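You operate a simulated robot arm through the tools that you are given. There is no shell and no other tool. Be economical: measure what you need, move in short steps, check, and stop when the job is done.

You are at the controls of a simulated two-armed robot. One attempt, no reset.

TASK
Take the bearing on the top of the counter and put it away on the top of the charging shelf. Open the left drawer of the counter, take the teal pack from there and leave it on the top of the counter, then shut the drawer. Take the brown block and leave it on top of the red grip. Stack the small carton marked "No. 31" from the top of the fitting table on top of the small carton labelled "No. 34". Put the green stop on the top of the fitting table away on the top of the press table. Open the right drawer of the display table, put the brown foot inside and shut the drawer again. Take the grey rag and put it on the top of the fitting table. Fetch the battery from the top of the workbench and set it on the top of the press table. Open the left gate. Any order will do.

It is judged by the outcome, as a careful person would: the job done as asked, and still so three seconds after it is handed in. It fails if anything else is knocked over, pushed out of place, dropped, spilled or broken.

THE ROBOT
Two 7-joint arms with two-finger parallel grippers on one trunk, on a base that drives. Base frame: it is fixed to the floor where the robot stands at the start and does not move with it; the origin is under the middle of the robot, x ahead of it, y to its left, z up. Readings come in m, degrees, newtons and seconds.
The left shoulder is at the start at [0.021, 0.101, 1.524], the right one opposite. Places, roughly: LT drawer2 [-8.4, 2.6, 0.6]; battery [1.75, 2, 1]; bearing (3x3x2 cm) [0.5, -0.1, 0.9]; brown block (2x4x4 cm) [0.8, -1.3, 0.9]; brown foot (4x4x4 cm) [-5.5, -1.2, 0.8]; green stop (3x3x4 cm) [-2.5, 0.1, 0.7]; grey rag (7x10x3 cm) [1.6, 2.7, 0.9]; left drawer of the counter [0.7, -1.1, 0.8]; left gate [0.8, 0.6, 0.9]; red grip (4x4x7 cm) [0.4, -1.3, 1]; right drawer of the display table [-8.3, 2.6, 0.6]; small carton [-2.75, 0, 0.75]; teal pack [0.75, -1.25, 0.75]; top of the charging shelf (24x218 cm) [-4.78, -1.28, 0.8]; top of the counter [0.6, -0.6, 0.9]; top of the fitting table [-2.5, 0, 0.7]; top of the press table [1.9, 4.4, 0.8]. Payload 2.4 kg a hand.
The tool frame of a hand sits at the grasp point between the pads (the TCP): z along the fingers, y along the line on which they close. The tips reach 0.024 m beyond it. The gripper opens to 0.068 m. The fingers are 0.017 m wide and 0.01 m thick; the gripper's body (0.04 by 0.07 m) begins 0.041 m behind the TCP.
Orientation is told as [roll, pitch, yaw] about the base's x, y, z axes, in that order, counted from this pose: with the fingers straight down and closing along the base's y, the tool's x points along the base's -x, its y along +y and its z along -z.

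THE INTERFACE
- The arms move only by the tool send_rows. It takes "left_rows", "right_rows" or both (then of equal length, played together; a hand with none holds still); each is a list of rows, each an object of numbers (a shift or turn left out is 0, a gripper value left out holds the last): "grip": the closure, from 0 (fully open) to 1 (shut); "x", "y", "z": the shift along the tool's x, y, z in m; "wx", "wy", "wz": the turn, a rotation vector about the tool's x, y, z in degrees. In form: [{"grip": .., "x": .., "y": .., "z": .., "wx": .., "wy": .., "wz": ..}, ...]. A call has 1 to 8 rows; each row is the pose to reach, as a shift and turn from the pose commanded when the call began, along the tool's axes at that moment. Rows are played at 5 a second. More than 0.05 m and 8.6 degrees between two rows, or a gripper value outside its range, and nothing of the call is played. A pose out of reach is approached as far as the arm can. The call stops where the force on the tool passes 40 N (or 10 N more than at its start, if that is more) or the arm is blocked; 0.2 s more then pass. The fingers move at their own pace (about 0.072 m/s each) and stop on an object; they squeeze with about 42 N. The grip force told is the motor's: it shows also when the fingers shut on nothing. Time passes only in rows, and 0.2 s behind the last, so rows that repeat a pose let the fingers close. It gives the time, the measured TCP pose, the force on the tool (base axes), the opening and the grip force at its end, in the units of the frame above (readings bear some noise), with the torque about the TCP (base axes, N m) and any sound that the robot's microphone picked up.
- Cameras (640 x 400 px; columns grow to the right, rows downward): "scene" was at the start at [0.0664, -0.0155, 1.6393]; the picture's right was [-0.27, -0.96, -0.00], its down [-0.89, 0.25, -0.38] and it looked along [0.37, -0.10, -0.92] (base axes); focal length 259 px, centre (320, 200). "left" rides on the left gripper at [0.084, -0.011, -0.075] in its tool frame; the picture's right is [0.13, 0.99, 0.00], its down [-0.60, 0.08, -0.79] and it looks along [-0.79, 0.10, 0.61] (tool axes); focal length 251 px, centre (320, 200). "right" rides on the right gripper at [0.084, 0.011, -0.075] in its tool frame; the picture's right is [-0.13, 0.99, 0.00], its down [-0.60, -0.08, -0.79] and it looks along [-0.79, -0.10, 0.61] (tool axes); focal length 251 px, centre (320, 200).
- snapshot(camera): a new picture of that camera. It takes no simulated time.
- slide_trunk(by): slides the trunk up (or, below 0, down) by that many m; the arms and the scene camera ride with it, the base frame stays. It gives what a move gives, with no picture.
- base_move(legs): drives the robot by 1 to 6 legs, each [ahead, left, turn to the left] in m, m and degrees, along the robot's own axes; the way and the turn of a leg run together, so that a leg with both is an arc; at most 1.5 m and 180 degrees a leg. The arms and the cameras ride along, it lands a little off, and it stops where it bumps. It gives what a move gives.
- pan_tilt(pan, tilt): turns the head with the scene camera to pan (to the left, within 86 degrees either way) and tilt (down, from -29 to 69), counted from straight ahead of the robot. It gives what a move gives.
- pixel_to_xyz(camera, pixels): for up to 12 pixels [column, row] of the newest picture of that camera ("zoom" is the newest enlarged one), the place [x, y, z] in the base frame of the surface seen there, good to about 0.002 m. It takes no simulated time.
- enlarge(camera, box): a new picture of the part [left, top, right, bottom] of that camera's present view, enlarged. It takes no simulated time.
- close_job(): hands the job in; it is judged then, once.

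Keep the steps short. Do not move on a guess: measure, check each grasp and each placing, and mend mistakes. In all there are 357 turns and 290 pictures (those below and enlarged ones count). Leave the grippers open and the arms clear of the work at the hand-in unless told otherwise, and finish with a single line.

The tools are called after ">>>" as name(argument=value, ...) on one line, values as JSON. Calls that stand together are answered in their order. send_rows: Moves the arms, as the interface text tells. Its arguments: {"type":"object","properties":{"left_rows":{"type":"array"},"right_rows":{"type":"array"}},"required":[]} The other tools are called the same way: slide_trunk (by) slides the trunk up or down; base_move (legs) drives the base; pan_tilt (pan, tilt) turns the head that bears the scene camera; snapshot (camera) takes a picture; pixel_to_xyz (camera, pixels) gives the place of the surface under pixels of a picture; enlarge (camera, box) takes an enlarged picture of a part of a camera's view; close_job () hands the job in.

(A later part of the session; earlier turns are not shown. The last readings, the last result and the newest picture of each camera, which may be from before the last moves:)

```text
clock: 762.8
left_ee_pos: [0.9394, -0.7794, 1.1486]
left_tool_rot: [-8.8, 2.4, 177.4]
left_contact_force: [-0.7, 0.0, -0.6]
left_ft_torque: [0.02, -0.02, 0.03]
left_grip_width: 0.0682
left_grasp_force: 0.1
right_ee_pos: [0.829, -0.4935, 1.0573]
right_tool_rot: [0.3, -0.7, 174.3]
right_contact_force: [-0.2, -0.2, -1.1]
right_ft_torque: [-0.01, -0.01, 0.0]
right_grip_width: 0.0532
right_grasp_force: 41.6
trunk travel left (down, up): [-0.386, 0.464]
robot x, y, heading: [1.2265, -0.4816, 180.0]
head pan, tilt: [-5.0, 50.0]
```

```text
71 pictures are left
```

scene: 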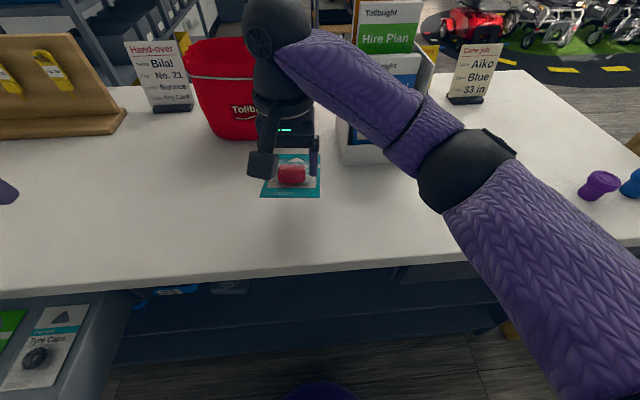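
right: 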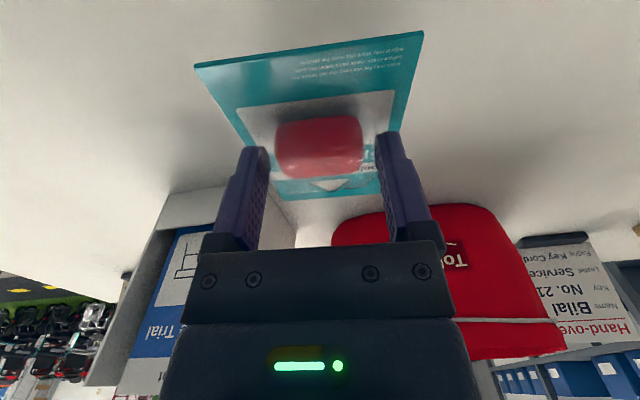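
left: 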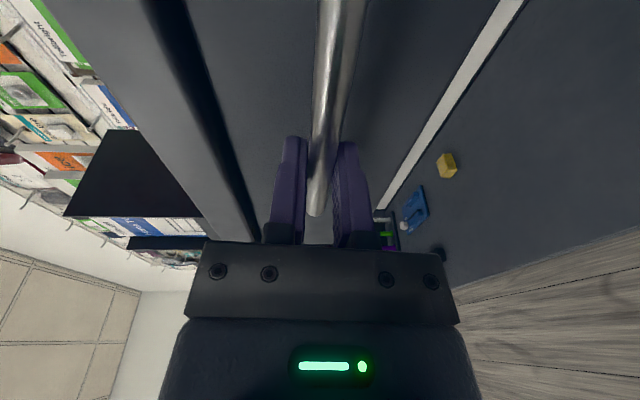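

Lower onto the counter.

>>> send_rows(right_rows=[{"z": 0.04}, {"z": 0.08}, {"z": 0.1}, {"z": 0.106}])

>>> snapshot(camera="right")

```text
clock: 763.8
left_ee_pos: [0.9402, -0.7806, 1.1499]
left_tool_rot: [-8.8, 2.3, 177.4]
left_contact_force: [0.2, -0.3, -0.4]
left_ft_torque: [-0.02, 0.01, 0.04]
left_grip_width: 0.068
left_grasp_force: 0.1
right_ee_pos: [0.8291, -0.4941, 0.9524]
right_tool_rot: [0.4, -1.0, 174.3]
right_contact_force: [1.5, -0.9, 19.6]
right_ft_torque: [0.59, 0.75, 0.0]
right_grip_width: 0.0536
right_grasp_force: 42.2
trunk travel left (down, up): [-0.386, 0.464]
robot x, y, heading: [1.2236, -0.4849, 180.1]
head pan, tilt: [-5.0, 50.0]
```

```text
70 pictures are left
```

right: 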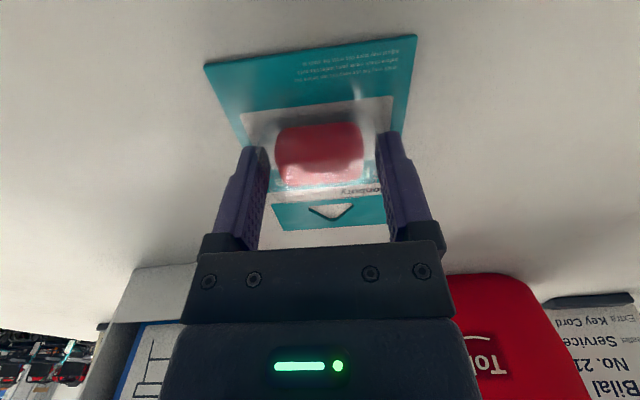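

It rests on the counter (20 N). Open slowly and rise.

>>> send_rows(right_rows=[{"grip": 0.2}, {"grip": 0.1}, {"grip": 0}, {"z": -0.04}, {"z": -0.08}, {"z": -0.12}])

>>> base_move(legs=[[-0.48, 0, 0]])

>>> snapshot(camera="scene")

```text
clock: 765.1
left_ee_pos: [0.9402, -0.7806, 1.1494]
left_tool_rot: [-8.9, 2.3, 177.4]
left_contact_force: [-0.9, 0.0, 0.3]
left_ft_torque: [0.0, -0.01, 0.01]
left_grip_width: 0.0682
left_grasp_force: 0.1
right_ee_pos: [0.8302, -0.4939, 1.0733]
right_tool_rot: [0.4, -0.8, 174.4]
right_contact_force: [0.4, 0.6, 0.4]
right_ft_torque: [-0.01, -0.03, -0.02]
right_grip_width: 0.0684
right_grasp_force: 0.1
trunk travel left (down, up): [-0.386, 0.464]
robot x, y, heading: [1.2224, -0.4861, 180.0]
head pan, tilt: [-5.0, 50.0]
```

```text
clock: 768.0
left_ee_pos: [1.4206, -0.782, 1.1488]
left_tool_rot: [-8.8, 2.2, 177.6]
left_contact_force: [0.4, -0.2, 0.0]
left_ft_torque: [-0.04, 0.0, 0.01]
left_grip_width: 0.0682
left_grasp_force: 0.0
right_ee_pos: [1.3091, -0.4961, 1.0716]
right_tool_rot: [0.3, -0.8, 174.7]
right_contact_force: [0.4, 0.0, 0.4]
right_ft_torque: [0.03, 0.0, 0.01]
right_grip_width: 0.0682
right_grasp_force: 0.0
trunk travel left (down, up): [-0.386, 0.464]
robot x, y, heading: [1.7031, -0.4847, -179.3]
head pan, tilt: [-5.0, 50.0]
```

```text
69 pictures are left
```

scene: 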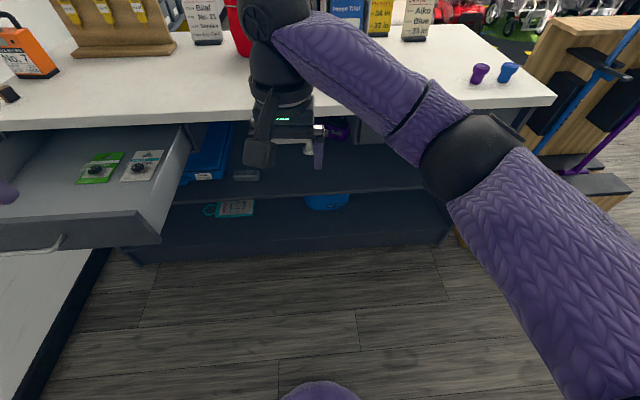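

Now shut the drawer. Drive left in front of it, close the fingers, tilt slightly, and lower to the handle's height.

>>> base_move(legs=[[-0.07, 0, -0.7], [0, 0.6, 0]])

>>> send_rows(right_rows=[{"wz": -5, "wy": -5, "grip": 1}, {"wz": -5, "wy": -11, "z": 0.03}, {"wz": -5, "wy": -17, "z": 0.07}, {"wz": -5, "wy": -22, "z": 0.11}])

>>> slide_trunk(by=-0.12)

>>> snapshot(camera="right")

>>> snapshot(camera="scene")

```text
clock: 772.0
left_ee_pos: [1.4774, -1.3758, 1.1493]
left_tool_rot: [-8.8, 2.3, 176.7]
left_contact_force: [-0.2, -0.5, 0.6]
left_ft_torque: [-0.01, 0.01, -0.01]
left_grip_width: 0.068
left_grasp_force: 0.0
right_ee_pos: [1.3706, -1.0878, 1.0714]
right_tool_rot: [0.2, -0.8, 173.6]
right_contact_force: [-0.4, 0.1, 0.7]
right_ft_torque: [0.01, 0.01, 0.01]
right_grip_width: 0.068
right_grasp_force: 0.1
trunk travel left (down, up): [-0.386, 0.464]
robot x, y, heading: [1.7692, -1.0802, 179.0]
head pan, tilt: [-5.0, 50.0]
```

```text
clock: 773.0
left_ee_pos: [1.4775, -1.3752, 1.1483]
left_tool_rot: [-8.8, 2.3, 176.6]
left_contact_force: [0.4, 0.4, -0.3]
left_ft_torque: [-0.02, 0.01, 0.03]
left_grip_width: 0.0681
left_grasp_force: 0.1
right_ee_pos: [1.3704, -1.0875, 0.9627]
right_tool_rot: [-0.7, -22.9, 178.8]
right_contact_force: [-0.5, 0.5, 0.2]
right_ft_torque: [-0.03, -0.02, 0.0]
right_grip_width: 0.0
right_grasp_force: 23.7
trunk travel left (down, up): [-0.386, 0.464]
robot x, y, heading: [1.7652, -1.0833, 179.2]
head pan, tilt: [-5.0, 50.0]
```

```text
clock: 774.5
left_ee_pos: [1.4772, -1.3757, 1.0293]
left_tool_rot: [-8.8, 2.2, 176.5]
left_contact_force: [0.2, 0.0, -0.6]
left_ft_torque: [-0.01, 0.03, 0.01]
left_grip_width: 0.0681
left_grasp_force: 0.0
right_ee_pos: [1.3697, -1.0881, 0.8417]
right_tool_rot: [-0.7, -22.8, 178.6]
right_contact_force: [0.1, -0.1, 0.9]
right_ft_torque: [0.0, 0.0, 0.01]
right_grip_width: 0.0
right_grasp_force: 23.1
trunk travel left (down, up): [-0.266, 0.584]
robot x, y, heading: [1.7657, -1.0814, 178.8]
head pan, tilt: [-5.0, 50.0]
```

```text
68 pictures are left
```

right: 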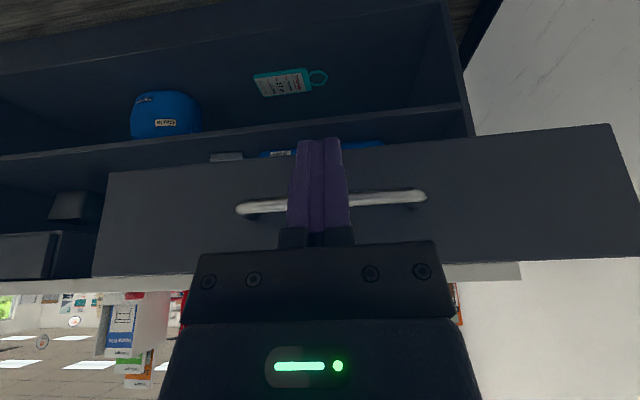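

```text
67 pictures are left
```

scene: 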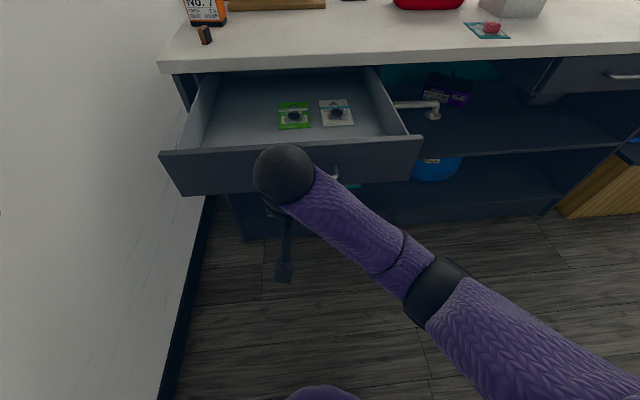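

The pack lies on the counter (488,30). Fingers stand before the handle; push 0.36 m.

>>> base_move(legs=[[0.36, 0, 0]])

>>> snapshot(camera="right")

>>> pixel_to_xyz(camera="right", pixels=[[180, 200], [450, 200], [260, 205], [380, 200]])

```text
clock: 776.8
left_ee_pos: [1.1146, -1.3679, 1.0287]
left_tool_rot: [-8.8, 2.2, 176.4]
left_contact_force: [1.1, 0.1, 0.6]
left_ft_torque: [0.01, -0.02, -0.03]
left_grip_width: 0.068
left_grasp_force: 0.1
right_ee_pos: [1.008, -1.0802, 0.8424]
right_tool_rot: [-0.8, -22.7, 178.5]
right_contact_force: [0.0, 0.3, -0.8]
right_ft_torque: [0.01, 0.0, 0.0]
right_grip_width: 0.0001
right_grasp_force: 23.5
trunk travel left (down, up): [-0.266, 0.584]
robot x, y, heading: [1.4048, -1.0777, 179.3]
head pan, tilt: [-5.0, 50.0]
```

```text
66 pictures are left
```

right: 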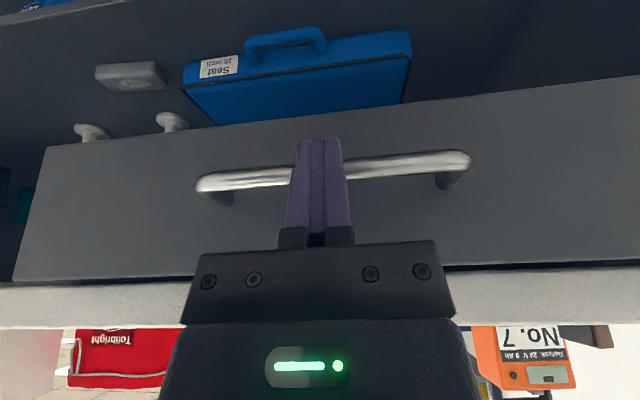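

```text
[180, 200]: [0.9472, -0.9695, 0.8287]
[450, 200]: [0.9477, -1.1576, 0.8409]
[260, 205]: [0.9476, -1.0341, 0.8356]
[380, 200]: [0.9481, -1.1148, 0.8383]
```

3.5 cm remain. Push 4 cm more.

>>> base_move(legs=[[0.038, 0, 0]])

>>> snapshot(camera="right")

>>> pixel_to_xyz(camera="right", pixels=[[180, 220], [450, 220], [260, 225], [380, 220], [180, 290]])

```text
clock: 777.7
left_ee_pos: [1.0773, -1.3698, 1.0293]
left_tool_rot: [-8.8, 2.2, 176.4]
left_contact_force: [-0.1, -0.2, 0.2]
left_ft_torque: [-0.01, -0.01, -0.01]
left_grip_width: 0.068
left_grasp_force: 0.1
right_ee_pos: [0.9701, -1.081, 0.8409]
right_tool_rot: [-0.5, -22.9, 178.6]
right_contact_force: [0.7, 1.2, 0.5]
right_ft_torque: [-0.02, 0.0, 0.02]
right_grip_width: 0.0
right_grasp_force: 23.2
trunk travel left (down, up): [-0.266, 0.584]
robot x, y, heading: [1.3672, -1.0749, 179.4]
head pan, tilt: [-5.0, 50.0]
```

```text
65 pictures are left
```

right: 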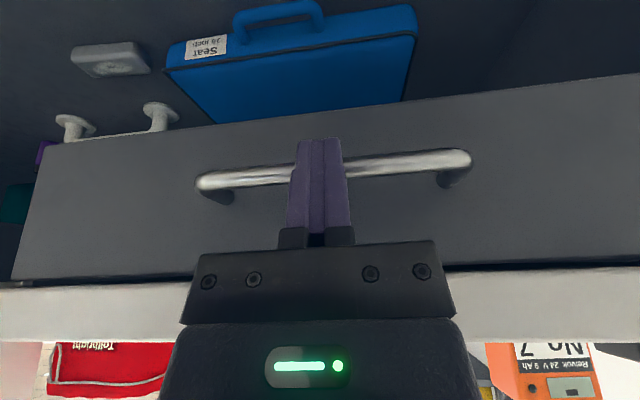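

```text
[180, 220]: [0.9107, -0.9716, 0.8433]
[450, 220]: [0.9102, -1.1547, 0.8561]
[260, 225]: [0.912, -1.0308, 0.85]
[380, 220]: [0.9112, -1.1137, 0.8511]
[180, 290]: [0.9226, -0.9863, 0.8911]
```

Shut (face at 0.911, as at the start). A 5 mm extra push to be sure, then back off.

>>> base_move(legs=[[0.006, 0, 0]])

>>> base_move(legs=[[-0.12, 0, 0]])

>>> slide_trunk(by=0.3)

>>> snapshot(camera="scene")

```text
clock: 778.8
left_ee_pos: [1.0726, -1.3686, 1.0297]
left_tool_rot: [-8.9, 2.2, 176.3]
left_contact_force: [0.0, -0.1, -0.4]
left_ft_torque: [0.03, 0.0, -0.01]
left_grip_width: 0.0682
left_grasp_force: 0.1
right_ee_pos: [0.9686, -1.0816, 0.8402]
right_tool_rot: [-0.9, -22.3, 179.0]
right_contact_force: [6.9, -0.5, -2.4]
right_ft_torque: [-0.03, -0.15, 0.03]
right_grip_width: 0.0
right_grasp_force: 23.4
trunk travel left (down, up): [-0.266, 0.584]
robot x, y, heading: [1.3631, -1.0773, 179.0]
head pan, tilt: [-5.0, 50.0]
stopped in leg 1: the force on the tool passed its limit at 42 N (the readings are from after the stop); the commanded pose is now the measured one
```

```text
clock: 780.0
left_ee_pos: [1.1929, -1.3711, 1.0287]
left_tool_rot: [-8.9, 2.3, 176.3]
left_contact_force: [-1.0, -0.4, 0.5]
left_ft_torque: [0.0, -0.01, -0.04]
left_grip_width: 0.068
left_grasp_force: 0.1
right_ee_pos: [1.0871, -1.0849, 0.8387]
right_tool_rot: [-1.0, -22.2, 179.0]
right_contact_force: [-0.4, 0.2, -0.2]
right_ft_torque: [-0.01, 0.05, 0.0]
right_grip_width: 0.0003
right_grasp_force: 23.6
trunk travel left (down, up): [-0.266, 0.584]
robot x, y, heading: [1.4814, -1.0772, 179.1]
head pan, tilt: [-5.0, 50.0]
```

```text
clock: 783.0
left_ee_pos: [1.1942, -1.3703, 1.3288]
left_tool_rot: [-8.8, 2.2, 176.4]
left_contact_force: [0.3, 0.7, 0.0]
left_ft_torque: [0.04, 0.01, -0.06]
left_grip_width: 0.0679
left_grasp_force: 0.1
right_ee_pos: [1.0876, -1.0851, 1.1403]
right_tool_rot: [-0.9, -22.2, 178.9]
right_contact_force: [0.6, 0.4, 0.4]
right_ft_torque: [0.01, 0.0, 0.02]
right_grip_width: 0.0
right_grasp_force: 24.0
trunk travel left (down, up): [-0.566, 0.284]
robot x, y, heading: [1.4804, -1.0796, 179.2]
head pan, tilt: [-5.0, 50.0]
```

```text
64 pictures are left
```

scene: 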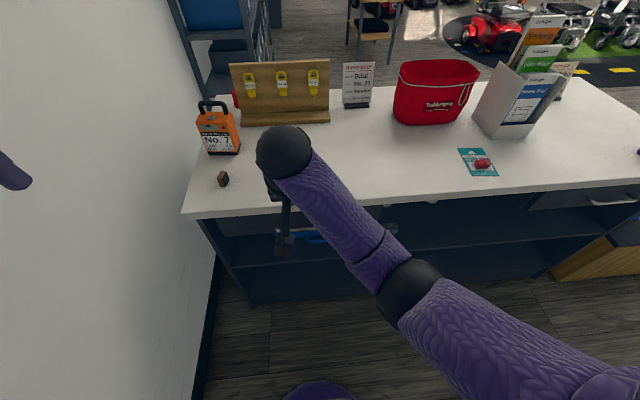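

Done. Now the last job: the brown block onto the red grip. I measure the block, the red grip and the rack beyond.

>>> enlarge(camera="scene", box=[180, 60, 340, 200])

>>> pixel_to_xyz(camera="scene", pixels=[[235, 97], [237, 102], [222, 174], [218, 180], [227, 180], [222, 184], [268, 60], [245, 85], [190, 30], [300, 118], [235, 145], [280, 70]])

```text
2.86 times, centred on (260, 130) of scene
```

zoom: 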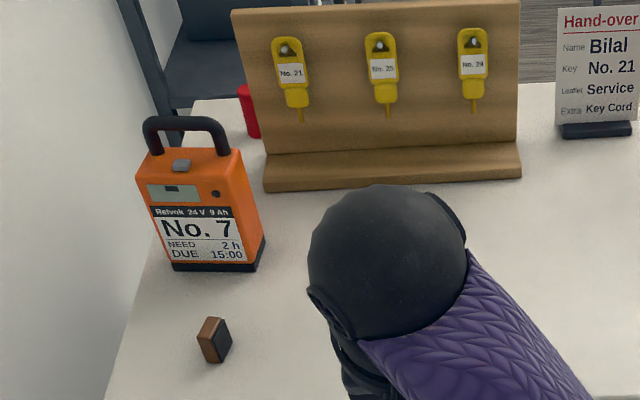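

```text
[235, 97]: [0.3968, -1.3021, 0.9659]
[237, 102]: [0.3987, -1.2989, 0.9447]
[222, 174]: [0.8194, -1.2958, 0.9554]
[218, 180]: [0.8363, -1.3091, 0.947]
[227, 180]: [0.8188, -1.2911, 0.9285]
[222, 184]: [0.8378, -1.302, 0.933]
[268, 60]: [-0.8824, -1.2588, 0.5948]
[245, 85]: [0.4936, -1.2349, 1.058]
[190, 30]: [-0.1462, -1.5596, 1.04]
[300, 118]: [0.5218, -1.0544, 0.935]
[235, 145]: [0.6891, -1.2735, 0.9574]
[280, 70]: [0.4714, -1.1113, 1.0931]
```

>>> enlarge(camera="scene", box=[206, 162, 242, 192])

>>> pixel_to_xyz(camera="zoom", pixels=[[255, 190], [310, 180], [280, 150], [330, 200], [260, 260], [340, 260], [300, 300], [380, 210]])

```text
13.33 times, centred on (224, 177) of scene
```

zoom: 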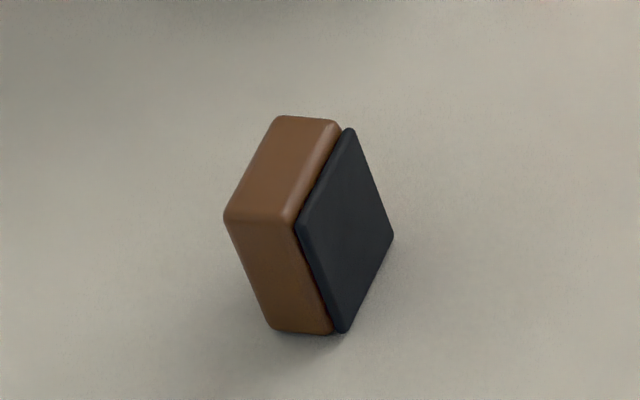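

```text
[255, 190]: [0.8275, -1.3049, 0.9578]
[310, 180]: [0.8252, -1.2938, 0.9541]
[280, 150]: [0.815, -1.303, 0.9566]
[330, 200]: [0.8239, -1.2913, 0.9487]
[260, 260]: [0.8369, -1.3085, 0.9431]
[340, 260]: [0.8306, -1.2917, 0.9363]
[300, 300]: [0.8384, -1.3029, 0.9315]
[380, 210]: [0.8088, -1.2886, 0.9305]
```

>>> pixel_to_xyz(camera="zoom", pixels=[[234, 207], [288, 214], [283, 124], [330, 128], [308, 225], [345, 140], [340, 320], [388, 238]])

```text
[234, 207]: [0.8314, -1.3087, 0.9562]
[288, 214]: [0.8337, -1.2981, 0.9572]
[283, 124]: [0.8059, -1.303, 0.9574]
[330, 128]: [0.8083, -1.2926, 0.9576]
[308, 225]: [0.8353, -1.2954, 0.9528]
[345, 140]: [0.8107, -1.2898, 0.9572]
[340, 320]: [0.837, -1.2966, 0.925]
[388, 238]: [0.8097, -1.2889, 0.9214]
```

Block centre ≈(0.821, −1.299), thin axis turned ≈12.6°. Untilt the right hand, open it, turn it, and drive in.

>>> send_rows(right_rows=[{"wy": 6, "grip": 0}, {"wy": 12, "grip": 0}, {"wy": 18}, {"wy": 22}])

>>> base_move(legs=[[0, 0.1, 0.8], [0.28, 0, 0]])

>>> slide_trunk(by=-0.1)

>>> snapshot(camera="scene")

```text
clock: 784.0
left_ee_pos: [1.1935, -1.3726, 1.3283]
left_tool_rot: [-8.8, 2.3, 176.4]
left_contact_force: [-0.3, 0.3, -0.1]
left_ft_torque: [-0.01, 0.01, -0.01]
left_grip_width: 0.0679
left_grasp_force: 0.0
right_ee_pos: [1.0861, -1.0836, 1.1401]
right_tool_rot: [-0.8, -0.2, 178.5]
right_contact_force: [-0.3, -0.2, -0.2]
right_ft_torque: [0.02, 0.02, -0.01]
right_grip_width: 0.068
right_grasp_force: 0.2
trunk travel left (down, up): [-0.566, 0.284]
robot x, y, heading: [1.4804, -1.0763, 179.2]
head pan, tilt: [-5.0, 50.0]
```

```text
clock: 786.7
left_ee_pos: [0.9164, -1.4744, 1.3289]
left_tool_rot: [-8.8, 2.4, 177.3]
left_contact_force: [0.4, 0.6, -0.7]
left_ft_torque: [0.0, -0.01, 0.0]
left_grip_width: 0.0681
left_grasp_force: 0.1
right_ee_pos: [0.8066, -1.1902, 1.1393]
right_tool_rot: [-0.8, -0.2, 179.7]
right_contact_force: [0.5, 0.6, -0.8]
right_ft_torque: [0.01, -0.04, -0.03]
right_grip_width: 0.0683
right_grasp_force: 0.0
trunk travel left (down, up): [-0.566, 0.284]
robot x, y, heading: [1.2031, -1.1754, -180.0]
head pan, tilt: [-5.0, 50.0]
```

```text
clock: 788.0
left_ee_pos: [0.9189, -1.4753, 1.2293]
left_tool_rot: [-8.8, 2.3, 177.3]
left_contact_force: [-0.8, -0.1, 0.4]
left_ft_torque: [0.02, 0.0, -0.03]
left_grip_width: 0.0678
left_grasp_force: 0.1
right_ee_pos: [0.8074, -1.1893, 1.04]
right_tool_rot: [-0.8, -0.2, 179.7]
right_contact_force: [0.2, -0.3, 0.5]
right_ft_torque: [-0.01, 0.0, -0.02]
right_grip_width: 0.0682
right_grasp_force: 0.1
trunk travel left (down, up): [-0.466, 0.384]
robot x, y, heading: [1.2012, -1.1745, -179.8]
head pan, tilt: [-5.0, 50.0]
```

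```text
61 pictures are left
```

scene: 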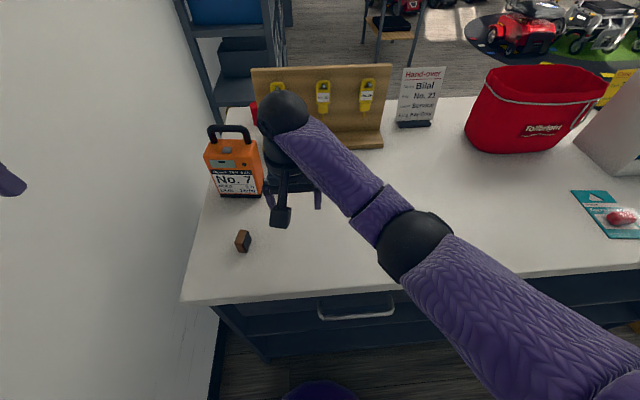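

>>> send_rows(right_rows=[{"x": 0.005, "y": 0.037, "wz": 4}, {"x": 0.01, "y": 0.074, "wz": 8}, {"x": 0.0135, "y": 0.11, "wz": 12.5}])

>>> snapshot(camera="right")

>>> enlarge(camera="right", box=[270, 0, 370, 90])

```text
clock: 788.8
left_ee_pos: [0.9179, -1.4737, 1.2286]
left_tool_rot: [-8.8, 2.2, 177.3]
left_contact_force: [1.1, -0.6, 0.5]
left_ft_torque: [-0.03, 0.01, 0.01]
left_grip_width: 0.0682
left_grasp_force: 0.1
right_ee_pos: [0.8238, -1.2997, 1.0397]
right_tool_rot: [-0.9, -0.4, 168.9]
right_contact_force: [-0.3, 0.2, 0.0]
right_ft_torque: [-0.01, 0.0, 0.01]
right_grip_width: 0.0679
right_grasp_force: 0.1
right hand out of reach, approached as far as the arm can: row 3
trunk travel left (down, up): [-0.466, 0.384]
robot x, y, heading: [1.2, -1.1748, -179.8]
head pan, tilt: [-5.0, 50.0]
```

```text
60 pictures are left
```

right: 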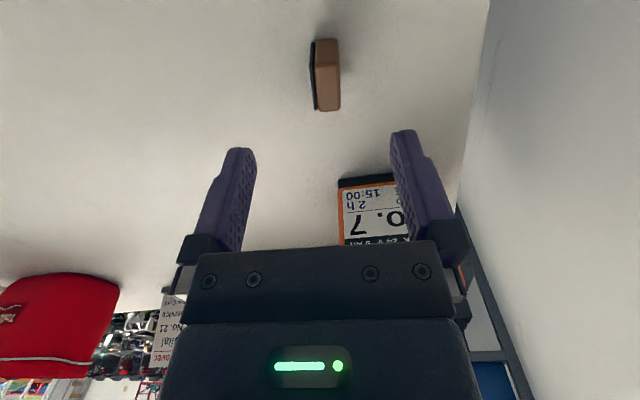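

```text
4.44 times, centred on (320, 45) of right
```

zoom: 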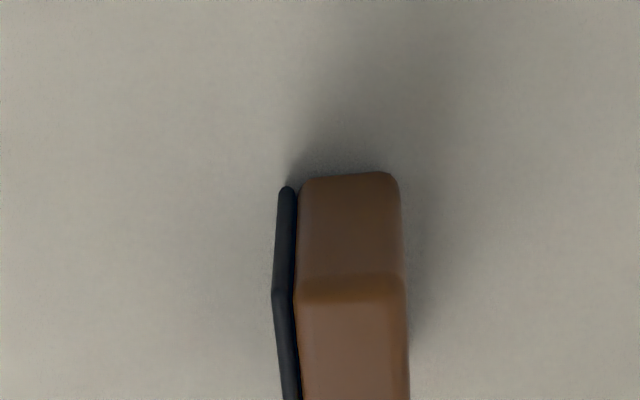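

Aligned with the block. Lower with the trunk 9.3 cm, then close.

>>> slide_trunk(by=-0.092)

>>> snapshot(camera="right")

```text
clock: 790.1
left_ee_pos: [0.9193, -1.4745, 1.1371]
left_tool_rot: [-8.8, 2.1, 177.2]
left_contact_force: [0.0, -0.2, -0.4]
left_ft_torque: [0.0, 0.03, -0.01]
left_grip_width: 0.0677
left_grasp_force: 0.1
right_ee_pos: [0.8228, -1.2987, 0.9463]
right_tool_rot: [-0.7, -0.3, 167.1]
right_contact_force: [0.2, 0.1, 0.2]
right_ft_torque: [0.04, -0.02, 0.0]
right_grip_width: 0.068
right_grasp_force: 0.1
trunk travel left (down, up): [-0.374, 0.476]
robot x, y, heading: [1.2049, -1.1772, -179.7]
head pan, tilt: [-5.0, 50.0]
```

```text
58 pictures are left
```

right: 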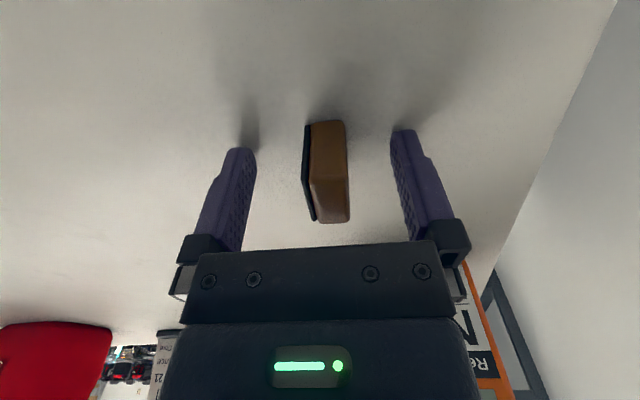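

>>> send_rows(right_rows=[{"grip": 0.5}, {"grip": 1}, {"grip": 1}, {"grip": 1}, {"grip": 1}])

>>> slide_trunk(by=0.15)

>>> snapshot(camera="right")

```text
clock: 791.3
left_ee_pos: [0.9182, -1.4745, 1.1369]
left_tool_rot: [-8.9, 2.2, 177.2]
left_contact_force: [0.2, 0.1, 1.0]
left_ft_torque: [-0.04, -0.01, 0.0]
left_grip_width: 0.0679
left_grasp_force: 0.1
right_ee_pos: [0.8226, -1.2972, 0.947]
right_tool_rot: [-0.8, -0.4, 167.1]
right_contact_force: [-0.3, 0.3, 0.4]
right_ft_torque: [-0.03, 0.02, -0.02]
right_grip_width: 0.0184
right_grasp_force: 36.1
trunk travel left (down, up): [-0.374, 0.476]
robot x, y, heading: [1.203, -1.1781, -180.1]
head pan, tilt: [-5.0, 50.0]
```

```text
clock: 793.0
left_ee_pos: [0.917, -1.4743, 1.287]
left_tool_rot: [-8.8, 2.3, 177.3]
left_contact_force: [-1.3, -0.7, 0.0]
left_ft_torque: [-0.01, 0.0, 0.02]
left_grip_width: 0.068
left_grasp_force: 0.1
right_ee_pos: [0.8216, -1.2981, 1.0957]
right_tool_rot: [-0.8, -0.4, 167.0]
right_contact_force: [-0.4, 0.6, -0.2]
right_ft_torque: [0.0, 0.0, 0.0]
right_grip_width: 0.0179
right_grasp_force: 36.5
trunk travel left (down, up): [-0.524, 0.326]
robot x, y, heading: [1.2037, -1.174, -180.0]
head pan, tilt: [-5.0, 50.0]
```

```text
57 pictures are left
```

right: 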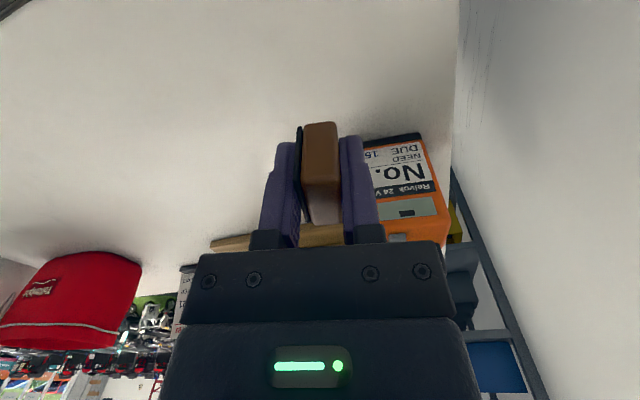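

Held. Now drive round to the customer side (north of the gate).

>>> base_move(legs=[[-0.22, 0, 0], [0, -1.5, 0], [0, -1.08, 0], [1.5, 0, 0], [0.45, 0, 0], [0, 0, 180]])

>>> pan_tilt(pan=-60, tilt=35)

>>> snapshot(camera="scene")

```text
clock: 823.6
left_ee_pos: [-0.2746, 1.6665, 1.2872]
left_tool_rot: [-8.9, 2.1, -3.0]
left_contact_force: [0.5, 0.4, 0.1]
left_ft_torque: [0.0, 0.0, 0.0]
left_grip_width: 0.0681
left_grasp_force: 0.2
right_ee_pos: [-0.18, 1.4899, 1.0955]
right_tool_rot: [-0.8, -0.4, -13.3]
right_contact_force: [0.2, 0.3, -0.1]
right_ft_torque: [0.0, 0.01, 0.01]
right_grip_width: 0.018
right_grasp_force: 36.4
trunk travel left (down, up): [-0.524, 0.326]
robot x, y, heading: [-0.5608, 1.3694, 0.0]
head pan, tilt: [-5.0, 50.0]
```

```text
clock: 824.8
left_ee_pos: [-0.274, 1.667, 1.2858]
left_tool_rot: [-8.8, 2.1, -3.1]
left_contact_force: [0.7, 0.0, 0.3]
left_ft_torque: [0.0, -0.04, -0.01]
left_grip_width: 0.068
left_grasp_force: 0.2
right_ee_pos: [-0.1799, 1.4883, 1.096]
right_tool_rot: [-0.8, -0.4, -13.4]
right_contact_force: [0.3, 0.7, -0.2]
right_ft_torque: [0.03, 0.01, 0.02]
right_grip_width: 0.0181
right_grasp_force: 35.9
trunk travel left (down, up): [-0.524, 0.326]
robot x, y, heading: [-0.5609, 1.3714, -0.4]
head pan, tilt: [-60.0, 35.0]
```

```text
56 pictures are left
```

scene: 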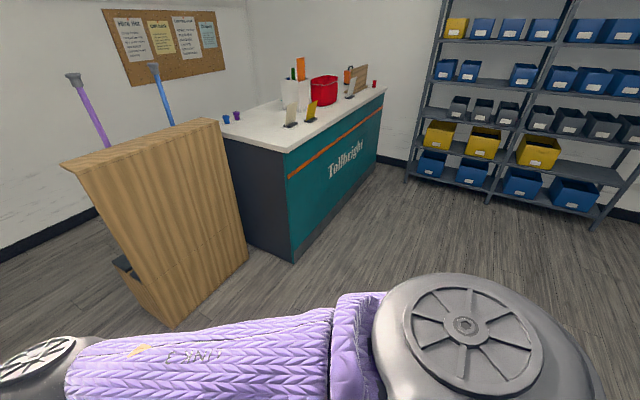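

>>> base_move(legs=[[0, -1.5, 0], [0, -0.55, 0], [0.55, 0, 0]])

>>> pan_tilt(pan=-45, tilt=40)

>>> snapshot(camera="scene")

```text
clock: 837.8
left_ee_pos: [0.2716, -0.3832, 1.2881]
left_tool_rot: [-8.9, 2.3, -2.8]
left_contact_force: [-0.3, 0.4, 0.1]
left_ft_torque: [0.01, 0.01, -0.01]
left_grip_width: 0.0677
left_grasp_force: 0.2
right_ee_pos: [0.3667, -0.5614, 1.097]
right_tool_rot: [-0.8, -0.4, -13.0]
right_contact_force: [-0.6, -1.1, 0.6]
right_ft_torque: [-0.01, 0.0, 0.01]
right_grip_width: 0.0179
right_grasp_force: 36.3
trunk travel left (down, up): [-0.524, 0.326]
robot x, y, heading: [-0.0152, -0.6769, -0.2]
head pan, tilt: [-60.0, 35.0]
```

```text
clock: 838.6
left_ee_pos: [0.2714, -0.3848, 1.2862]
left_tool_rot: [-8.7, 2.3, -2.8]
left_contact_force: [-1.0, -0.9, -0.3]
left_ft_torque: [0.01, -0.03, 0.04]
left_grip_width: 0.0679
left_grasp_force: 0.2
right_ee_pos: [0.3655, -0.56, 1.0962]
right_tool_rot: [-0.8, -0.5, -13.0]
right_contact_force: [-1.1, 0.7, -0.7]
right_ft_torque: [0.02, 0.02, 0.01]
right_grip_width: 0.0179
right_grasp_force: 36.2
trunk travel left (down, up): [-0.524, 0.326]
robot x, y, heading: [-0.0131, -0.6775, 0.2]
head pan, tilt: [-45.0, 40.0]
```

```text
55 pictures are left
```

scene: 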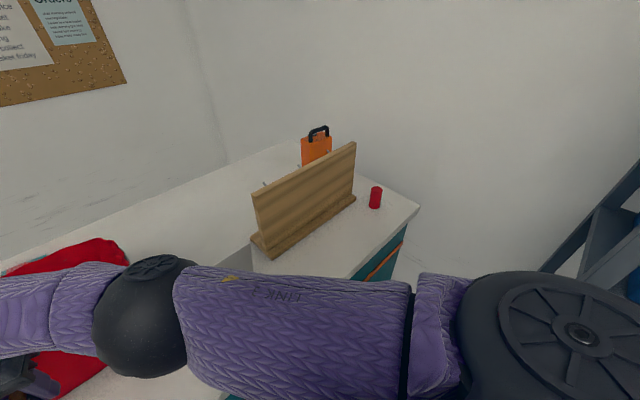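

>>> enlarge(camera="scene", box=[330, 160, 430, 235])

>>> pixel_to_xyz(camera="zoom", pixels=[[290, 178], [265, 185], [315, 182], [290, 190], [285, 170], [285, 300], [150, 260], [285, 250]])

```text
5.33 times, centred on (380, 198) of scene
```

zoom: 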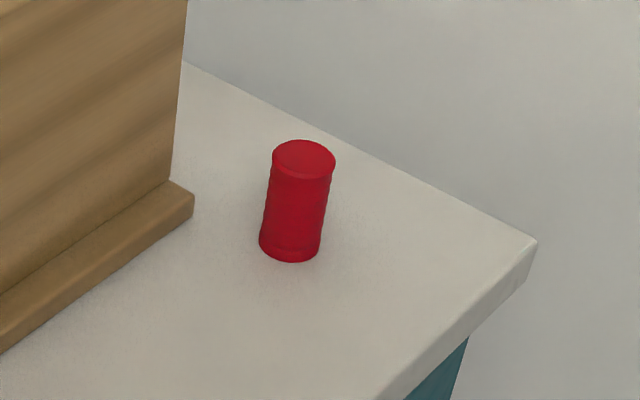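

```text
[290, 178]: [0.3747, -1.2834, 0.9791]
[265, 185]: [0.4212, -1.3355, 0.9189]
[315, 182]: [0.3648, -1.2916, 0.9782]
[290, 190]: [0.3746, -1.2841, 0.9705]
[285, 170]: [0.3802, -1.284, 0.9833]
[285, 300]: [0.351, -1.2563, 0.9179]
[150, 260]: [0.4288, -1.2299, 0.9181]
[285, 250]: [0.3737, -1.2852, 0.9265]
```

>>> pixel_to_xyz(camera="zoom", pixels=[[304, 145], [304, 172], [278, 160], [330, 160], [304, 158], [192, 200], [170, 190]])

```text
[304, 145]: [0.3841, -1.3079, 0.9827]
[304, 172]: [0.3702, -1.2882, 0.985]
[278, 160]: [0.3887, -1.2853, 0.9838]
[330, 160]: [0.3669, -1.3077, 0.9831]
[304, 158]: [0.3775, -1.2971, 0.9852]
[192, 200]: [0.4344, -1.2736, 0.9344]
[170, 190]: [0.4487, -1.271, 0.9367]
```

Red grip's top: centre (0.3775, −1.297), z 0.984. Shift right 0.36 m, then move the hand along the customer side of the wooden board.

>>> send_rows(right_rows=[{"x": 0.02, "y": -0.02}, {"x": 0.03, "y": -0.05}])

>>> base_move(legs=[[0, -0.355, 0]])

>>> send_rows(right_rows=[{"y": -0.04}, {"y": -0.08}, {"y": -0.12}, {"y": -0.16}, {"y": -0.2}])

>>> snapshot(camera="scene")

```text
clock: 839.2
left_ee_pos: [0.2698, -0.3845, 1.288]
left_tool_rot: [-8.8, 2.3, -2.8]
left_contact_force: [-0.4, -0.9, 0.2]
left_ft_torque: [0.01, -0.02, 0.0]
left_grip_width: 0.0678
left_grasp_force: 0.2
right_ee_pos: [0.3249, -0.6031, 1.0963]
right_tool_rot: [-0.7, -0.4, -13.1]
right_contact_force: [0.8, -1.0, -0.6]
right_ft_torque: [0.0, 0.02, -0.01]
right_grip_width: 0.0179
right_grasp_force: 36.0
trunk travel left (down, up): [-0.524, 0.326]
robot x, y, heading: [-0.0152, -0.68, 0.1]
head pan, tilt: [-45.0, 40.0]
```

```text
clock: 841.4
left_ee_pos: [0.2708, -0.7339, 1.2863]
left_tool_rot: [-8.8, 2.3, -2.8]
left_contact_force: [0.2, 0.4, 0.1]
left_ft_torque: [0.01, 0.01, 0.01]
left_grip_width: 0.0681
left_grasp_force: 0.1
right_ee_pos: [0.3243, -0.953, 1.0965]
right_tool_rot: [-0.8, -0.4, -13.0]
right_contact_force: [0.5, 0.0, 0.1]
right_ft_torque: [0.05, 0.0, -0.02]
right_grip_width: 0.0179
right_grasp_force: 37.0
trunk travel left (down, up): [-0.524, 0.326]
robot x, y, heading: [-0.0129, -1.0311, 0.0]
head pan, tilt: [-45.0, 40.0]
```

```text
clock: 842.6
left_ee_pos: [0.2703, -0.7347, 1.2875]
left_tool_rot: [-8.8, 2.2, -2.7]
left_contact_force: [-0.7, 0.2, 0.2]
left_ft_torque: [0.02, 0.0, -0.01]
left_grip_width: 0.068
left_grasp_force: 0.2
right_ee_pos: [0.2784, -1.1483, 1.0994]
right_tool_rot: [-0.6, -0.4, -13.0]
right_contact_force: [-0.7, 0.7, -1.0]
right_ft_torque: [-0.01, -0.01, -0.03]
right_grip_width: 0.0179
right_grasp_force: 36.3
trunk travel left (down, up): [-0.524, 0.326]
robot x, y, heading: [-0.0122, -1.0347, -0.2]
head pan, tilt: [-45.0, 40.0]
```

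```text
53 pictures are left
```

scene: 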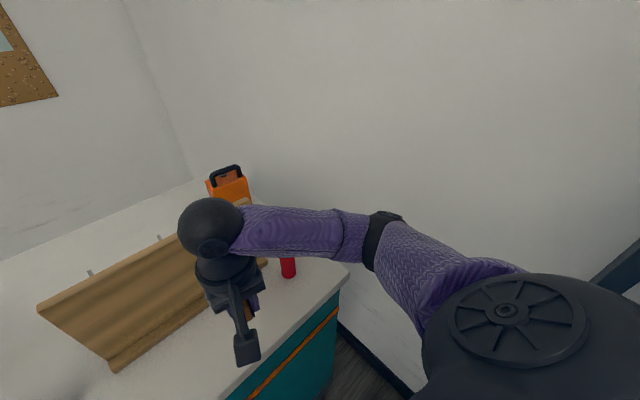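

>>> send_rows(right_rows=[{"x": -0.026, "y": -0.025}, {"x": -0.052, "y": -0.05}, {"x": -0.078, "y": -0.075}, {"x": -0.104, "y": -0.1}, {"x": -0.13, "y": -0.123}])

>>> snapshot(camera="right")

>>> snapshot(camera="scene")

```text
clock: 843.8
left_ee_pos: [0.2689, -0.7346, 1.2865]
left_tool_rot: [-8.8, 2.2, -2.8]
left_contact_force: [0.0, 0.5, 0.6]
left_ft_torque: [-0.02, 0.03, 0.0]
left_grip_width: 0.0679
left_grasp_force: 0.0
right_ee_pos: [0.3787, -1.2967, 1.1026]
right_tool_rot: [-0.8, -0.4, -12.9]
right_contact_force: [1.1, -0.4, 0.0]
right_ft_torque: [-0.02, 0.04, 0.0]
right_grip_width: 0.018
right_grasp_force: 35.8
trunk travel left (down, up): [-0.524, 0.326]
robot x, y, heading: [-0.0125, -1.0287, -0.3]
head pan, tilt: [-45.0, 40.0]
```

```text
52 pictures are left
```

right: 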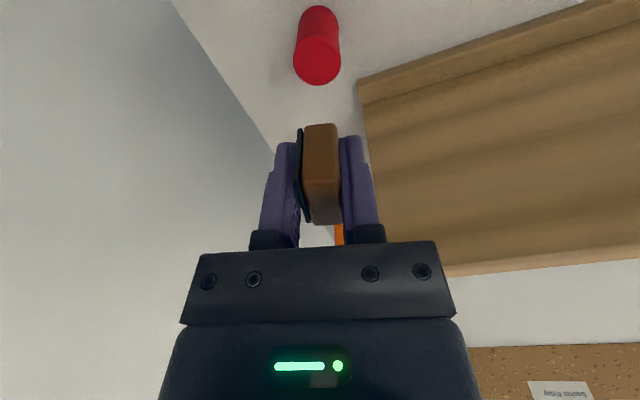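

```text
51 pictures are left
```

scene: 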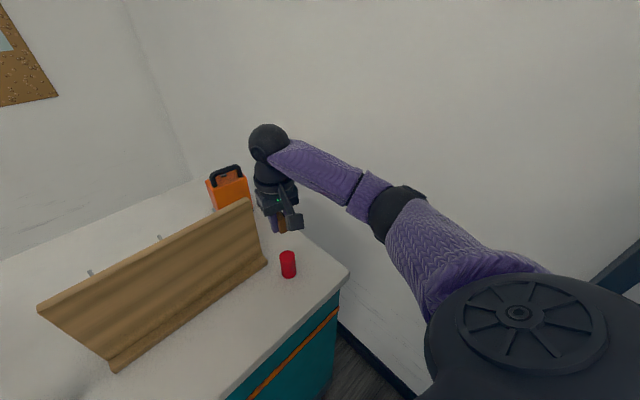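

>>> pixel_to_xyz(camera="right", pixels=[[317, 62], [297, 62], [338, 62], [317, 42], [317, 82], [365, 85], [430, 160]])

```text
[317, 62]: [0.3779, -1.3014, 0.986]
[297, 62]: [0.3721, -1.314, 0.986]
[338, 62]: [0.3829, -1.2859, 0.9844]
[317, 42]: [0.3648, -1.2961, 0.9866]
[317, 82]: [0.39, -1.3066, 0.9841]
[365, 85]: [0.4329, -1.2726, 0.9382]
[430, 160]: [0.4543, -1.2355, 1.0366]
```

Red top centre (0.3775, −1.3005), z 0.985. Correct 3.5 mm and lower with the trunk.

>>> send_rows(right_rows=[{"y": -0.0035, "x": 0.0}])

>>> slide_trunk(by=-0.078)

>>> snapshot(camera="right")

>>> enlarge(camera="scene", box=[220, 160, 340, 260])

```text
clock: 844.2
left_ee_pos: [0.2712, -0.7338, 1.2873]
left_tool_rot: [-8.8, 2.1, -2.8]
left_contact_force: [0.0, -0.1, 0.3]
left_ft_torque: [0.0, -0.02, 0.0]
left_grip_width: 0.068
left_grasp_force: 0.0
right_ee_pos: [0.3773, -1.2993, 1.1014]
right_tool_rot: [-0.7, -0.4, -13.1]
right_contact_force: [-0.7, 0.0, 0.5]
right_ft_torque: [-0.01, -0.01, 0.03]
right_grip_width: 0.0182
right_grasp_force: 36.1
trunk travel left (down, up): [-0.524, 0.326]
robot x, y, heading: [-0.0123, -1.0283, -0.0]
head pan, tilt: [-45.0, 40.0]
```

```text
clock: 845.4
left_ee_pos: [0.2698, -0.7339, 1.2084]
left_tool_rot: [-8.8, 2.2, -2.9]
left_contact_force: [-0.8, 1.4, 0.0]
left_ft_torque: [0.01, 0.05, 0.0]
left_grip_width: 0.068
left_grasp_force: 0.0
right_ee_pos: [0.377, -1.2992, 1.0245]
right_tool_rot: [-0.6, -0.4, -12.9]
right_contact_force: [1.0, -0.3, 0.0]
right_ft_torque: [-0.01, 0.0, -0.02]
right_grip_width: 0.0182
right_grasp_force: 36.3
trunk travel left (down, up): [-0.446, 0.404]
robot x, y, heading: [-0.0189, -1.0298, 0.2]
head pan, tilt: [-45.0, 40.0]
```

```text
50 pictures are left
```

right: 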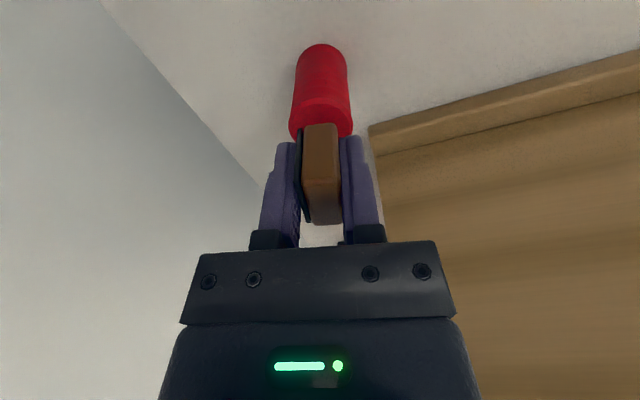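

```text
4.00 times, centred on (280, 210) of scene
```

zoom: 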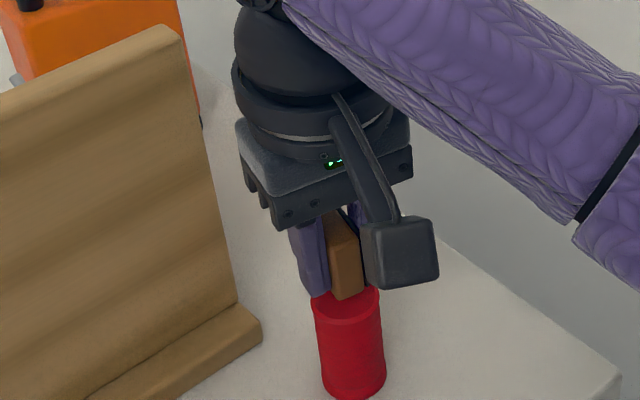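

Well over the grip. Lower the last centimetre gently.

>>> send_rows(right_rows=[{"z": 0.005}, {"z": 0.009}, {"z": 0.011}])

```text
clock: 846.2
left_ee_pos: [0.2692, -0.7342, 1.2098]
left_tool_rot: [-8.7, 2.2, -2.9]
left_contact_force: [0.7, 0.6, -0.2]
left_ft_torque: [0.0, 0.01, -0.02]
left_grip_width: 0.068
left_grasp_force: 0.1
right_ee_pos: [0.3777, -1.2993, 1.0136]
right_tool_rot: [-0.8, -0.4, -13.0]
right_contact_force: [0.1, -0.5, -0.1]
right_ft_torque: [0.03, 0.03, -0.01]
right_grip_width: 0.0179
right_grasp_force: 36.6
trunk travel left (down, up): [-0.446, 0.404]
robot x, y, heading: [-0.0187, -1.028, -0.1]
head pan, tilt: [-45.0, 40.0]
```

>>> send_rows(right_rows=[{"z": 0.001}, {"z": 0.002}])

>>> enlarge(camera="scene", box=[260, 200, 320, 270])

```text
clock: 846.8
left_ee_pos: [0.269, -0.7337, 1.2087]
left_tool_rot: [-8.8, 2.2, -2.8]
left_contact_force: [-0.3, 0.3, 1.1]
left_ft_torque: [0.0, 0.03, 0.0]
left_grip_width: 0.068
left_grasp_force: 0.1
right_ee_pos: [0.3772, -1.2991, 1.0112]
right_tool_rot: [-0.7, -0.5, -13.0]
right_contact_force: [-0.7, 0.1, 5.5]
right_ft_torque: [0.05, -0.11, -0.05]
right_grip_width: 0.0179
right_grasp_force: 36.7
trunk travel left (down, up): [-0.446, 0.404]
robot x, y, heading: [-0.0163, -1.0318, -0.0]
head pan, tilt: [-45.0, 40.0]
```

```text
5.71 times, centred on (290, 235) of scene
```

zoom: 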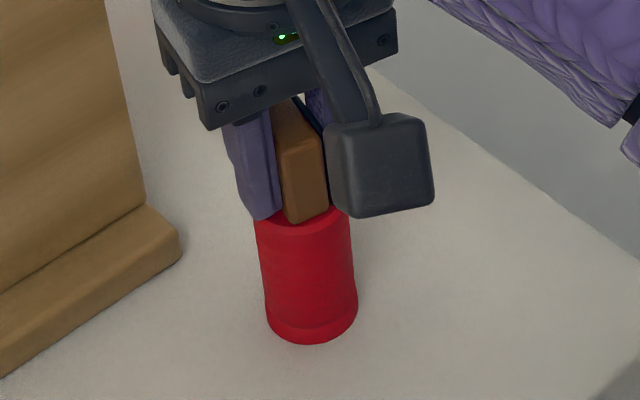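

Contact (5.5 N). Open gradually, then rise.

>>> send_rows(right_rows=[{"grip": 0.68}, {"grip": 0.6}, {"grip": 0.5}, {"grip": 0.35}, {"grip": 0.35}])

>>> snapshot(camera="right")

```text
clock: 848.0
left_ee_pos: [0.2705, -0.7338, 1.2093]
left_tool_rot: [-8.8, 2.2, -2.8]
left_contact_force: [-0.1, 0.1, -0.1]
left_ft_torque: [-0.02, -0.03, 0.01]
left_grip_width: 0.068
left_grasp_force: 0.1
right_ee_pos: [0.3773, -1.2993, 1.0106]
right_tool_rot: [-0.7, -0.5, -13.0]
right_contact_force: [0.4, -1.1, -0.1]
right_ft_torque: [0.01, -0.01, 0.01]
right_grip_width: 0.0441
right_grasp_force: 0.1
trunk travel left (down, up): [-0.446, 0.404]
robot x, y, heading: [-0.014, -1.0304, -0.0]
head pan, tilt: [-45.0, 40.0]
```

```text
47 pictures are left
```

right: 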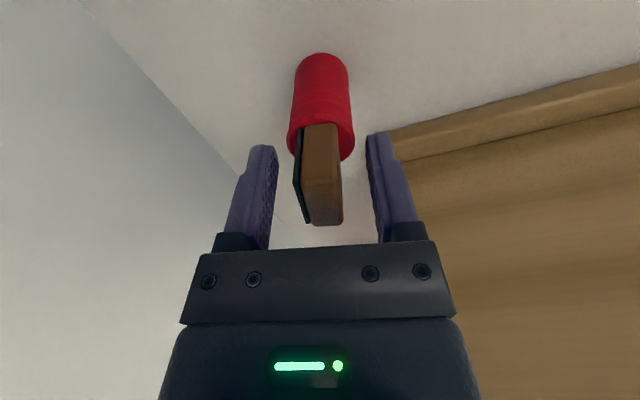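

Released and standing. Rise straight up with the trunk, then back away.

>>> slide_trunk(by=0.15)

>>> send_rows(right_rows=[{"x": 0.03, "y": 0.03, "grip": 0}, {"x": 0.06, "y": 0.06, "grip": 0}, {"x": 0.09, "y": 0.09, "grip": 0}, {"x": 0.1, "y": 0.12, "grip": 0}])

>>> enlarge(camera="scene", box=[220, 180, 380, 300])

```text
clock: 849.7
left_ee_pos: [0.2697, -0.7338, 1.3573]
left_tool_rot: [-8.7, 2.3, -2.8]
left_contact_force: [-0.7, -0.2, -0.8]
left_ft_torque: [0.02, 0.03, -0.02]
left_grip_width: 0.0681
left_grasp_force: 0.0
right_ee_pos: [0.3778, -1.3003, 1.1602]
right_tool_rot: [-0.9, -0.4, -13.0]
right_contact_force: [0.0, -0.2, 0.1]
right_ft_torque: [-0.01, 0.02, 0.01]
right_grip_width: 0.0439
right_grasp_force: 0.1
trunk travel left (down, up): [-0.596, 0.254]
robot x, y, heading: [-0.0141, -1.03, 0.1]
head pan, tilt: [-45.0, 40.0]
```

```text
clock: 850.7
left_ee_pos: [0.2699, -0.7335, 1.3585]
left_tool_rot: [-8.7, 2.2, -2.8]
left_contact_force: [0.3, -0.1, -0.5]
left_ft_torque: [0.0, 0.01, 0.0]
left_grip_width: 0.0678
left_grasp_force: 0.0
right_ee_pos: [0.3077, -1.1583, 1.1591]
right_tool_rot: [-0.8, -0.4, -13.0]
right_contact_force: [-1.5, -0.2, 0.6]
right_ft_torque: [-0.01, -0.01, 0.0]
right_grip_width: 0.0679
right_grasp_force: 0.1
trunk travel left (down, up): [-0.596, 0.254]
robot x, y, heading: [-0.0156, -1.0294, 0.0]
head pan, tilt: [-45.0, 40.0]
```

```text
3.33 times, centred on (300, 240) of scene
```

zoom: 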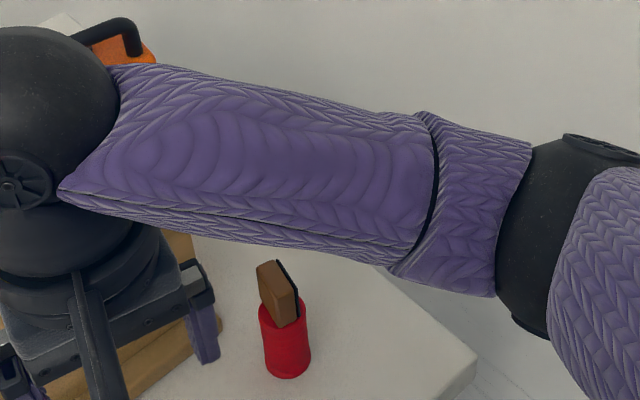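

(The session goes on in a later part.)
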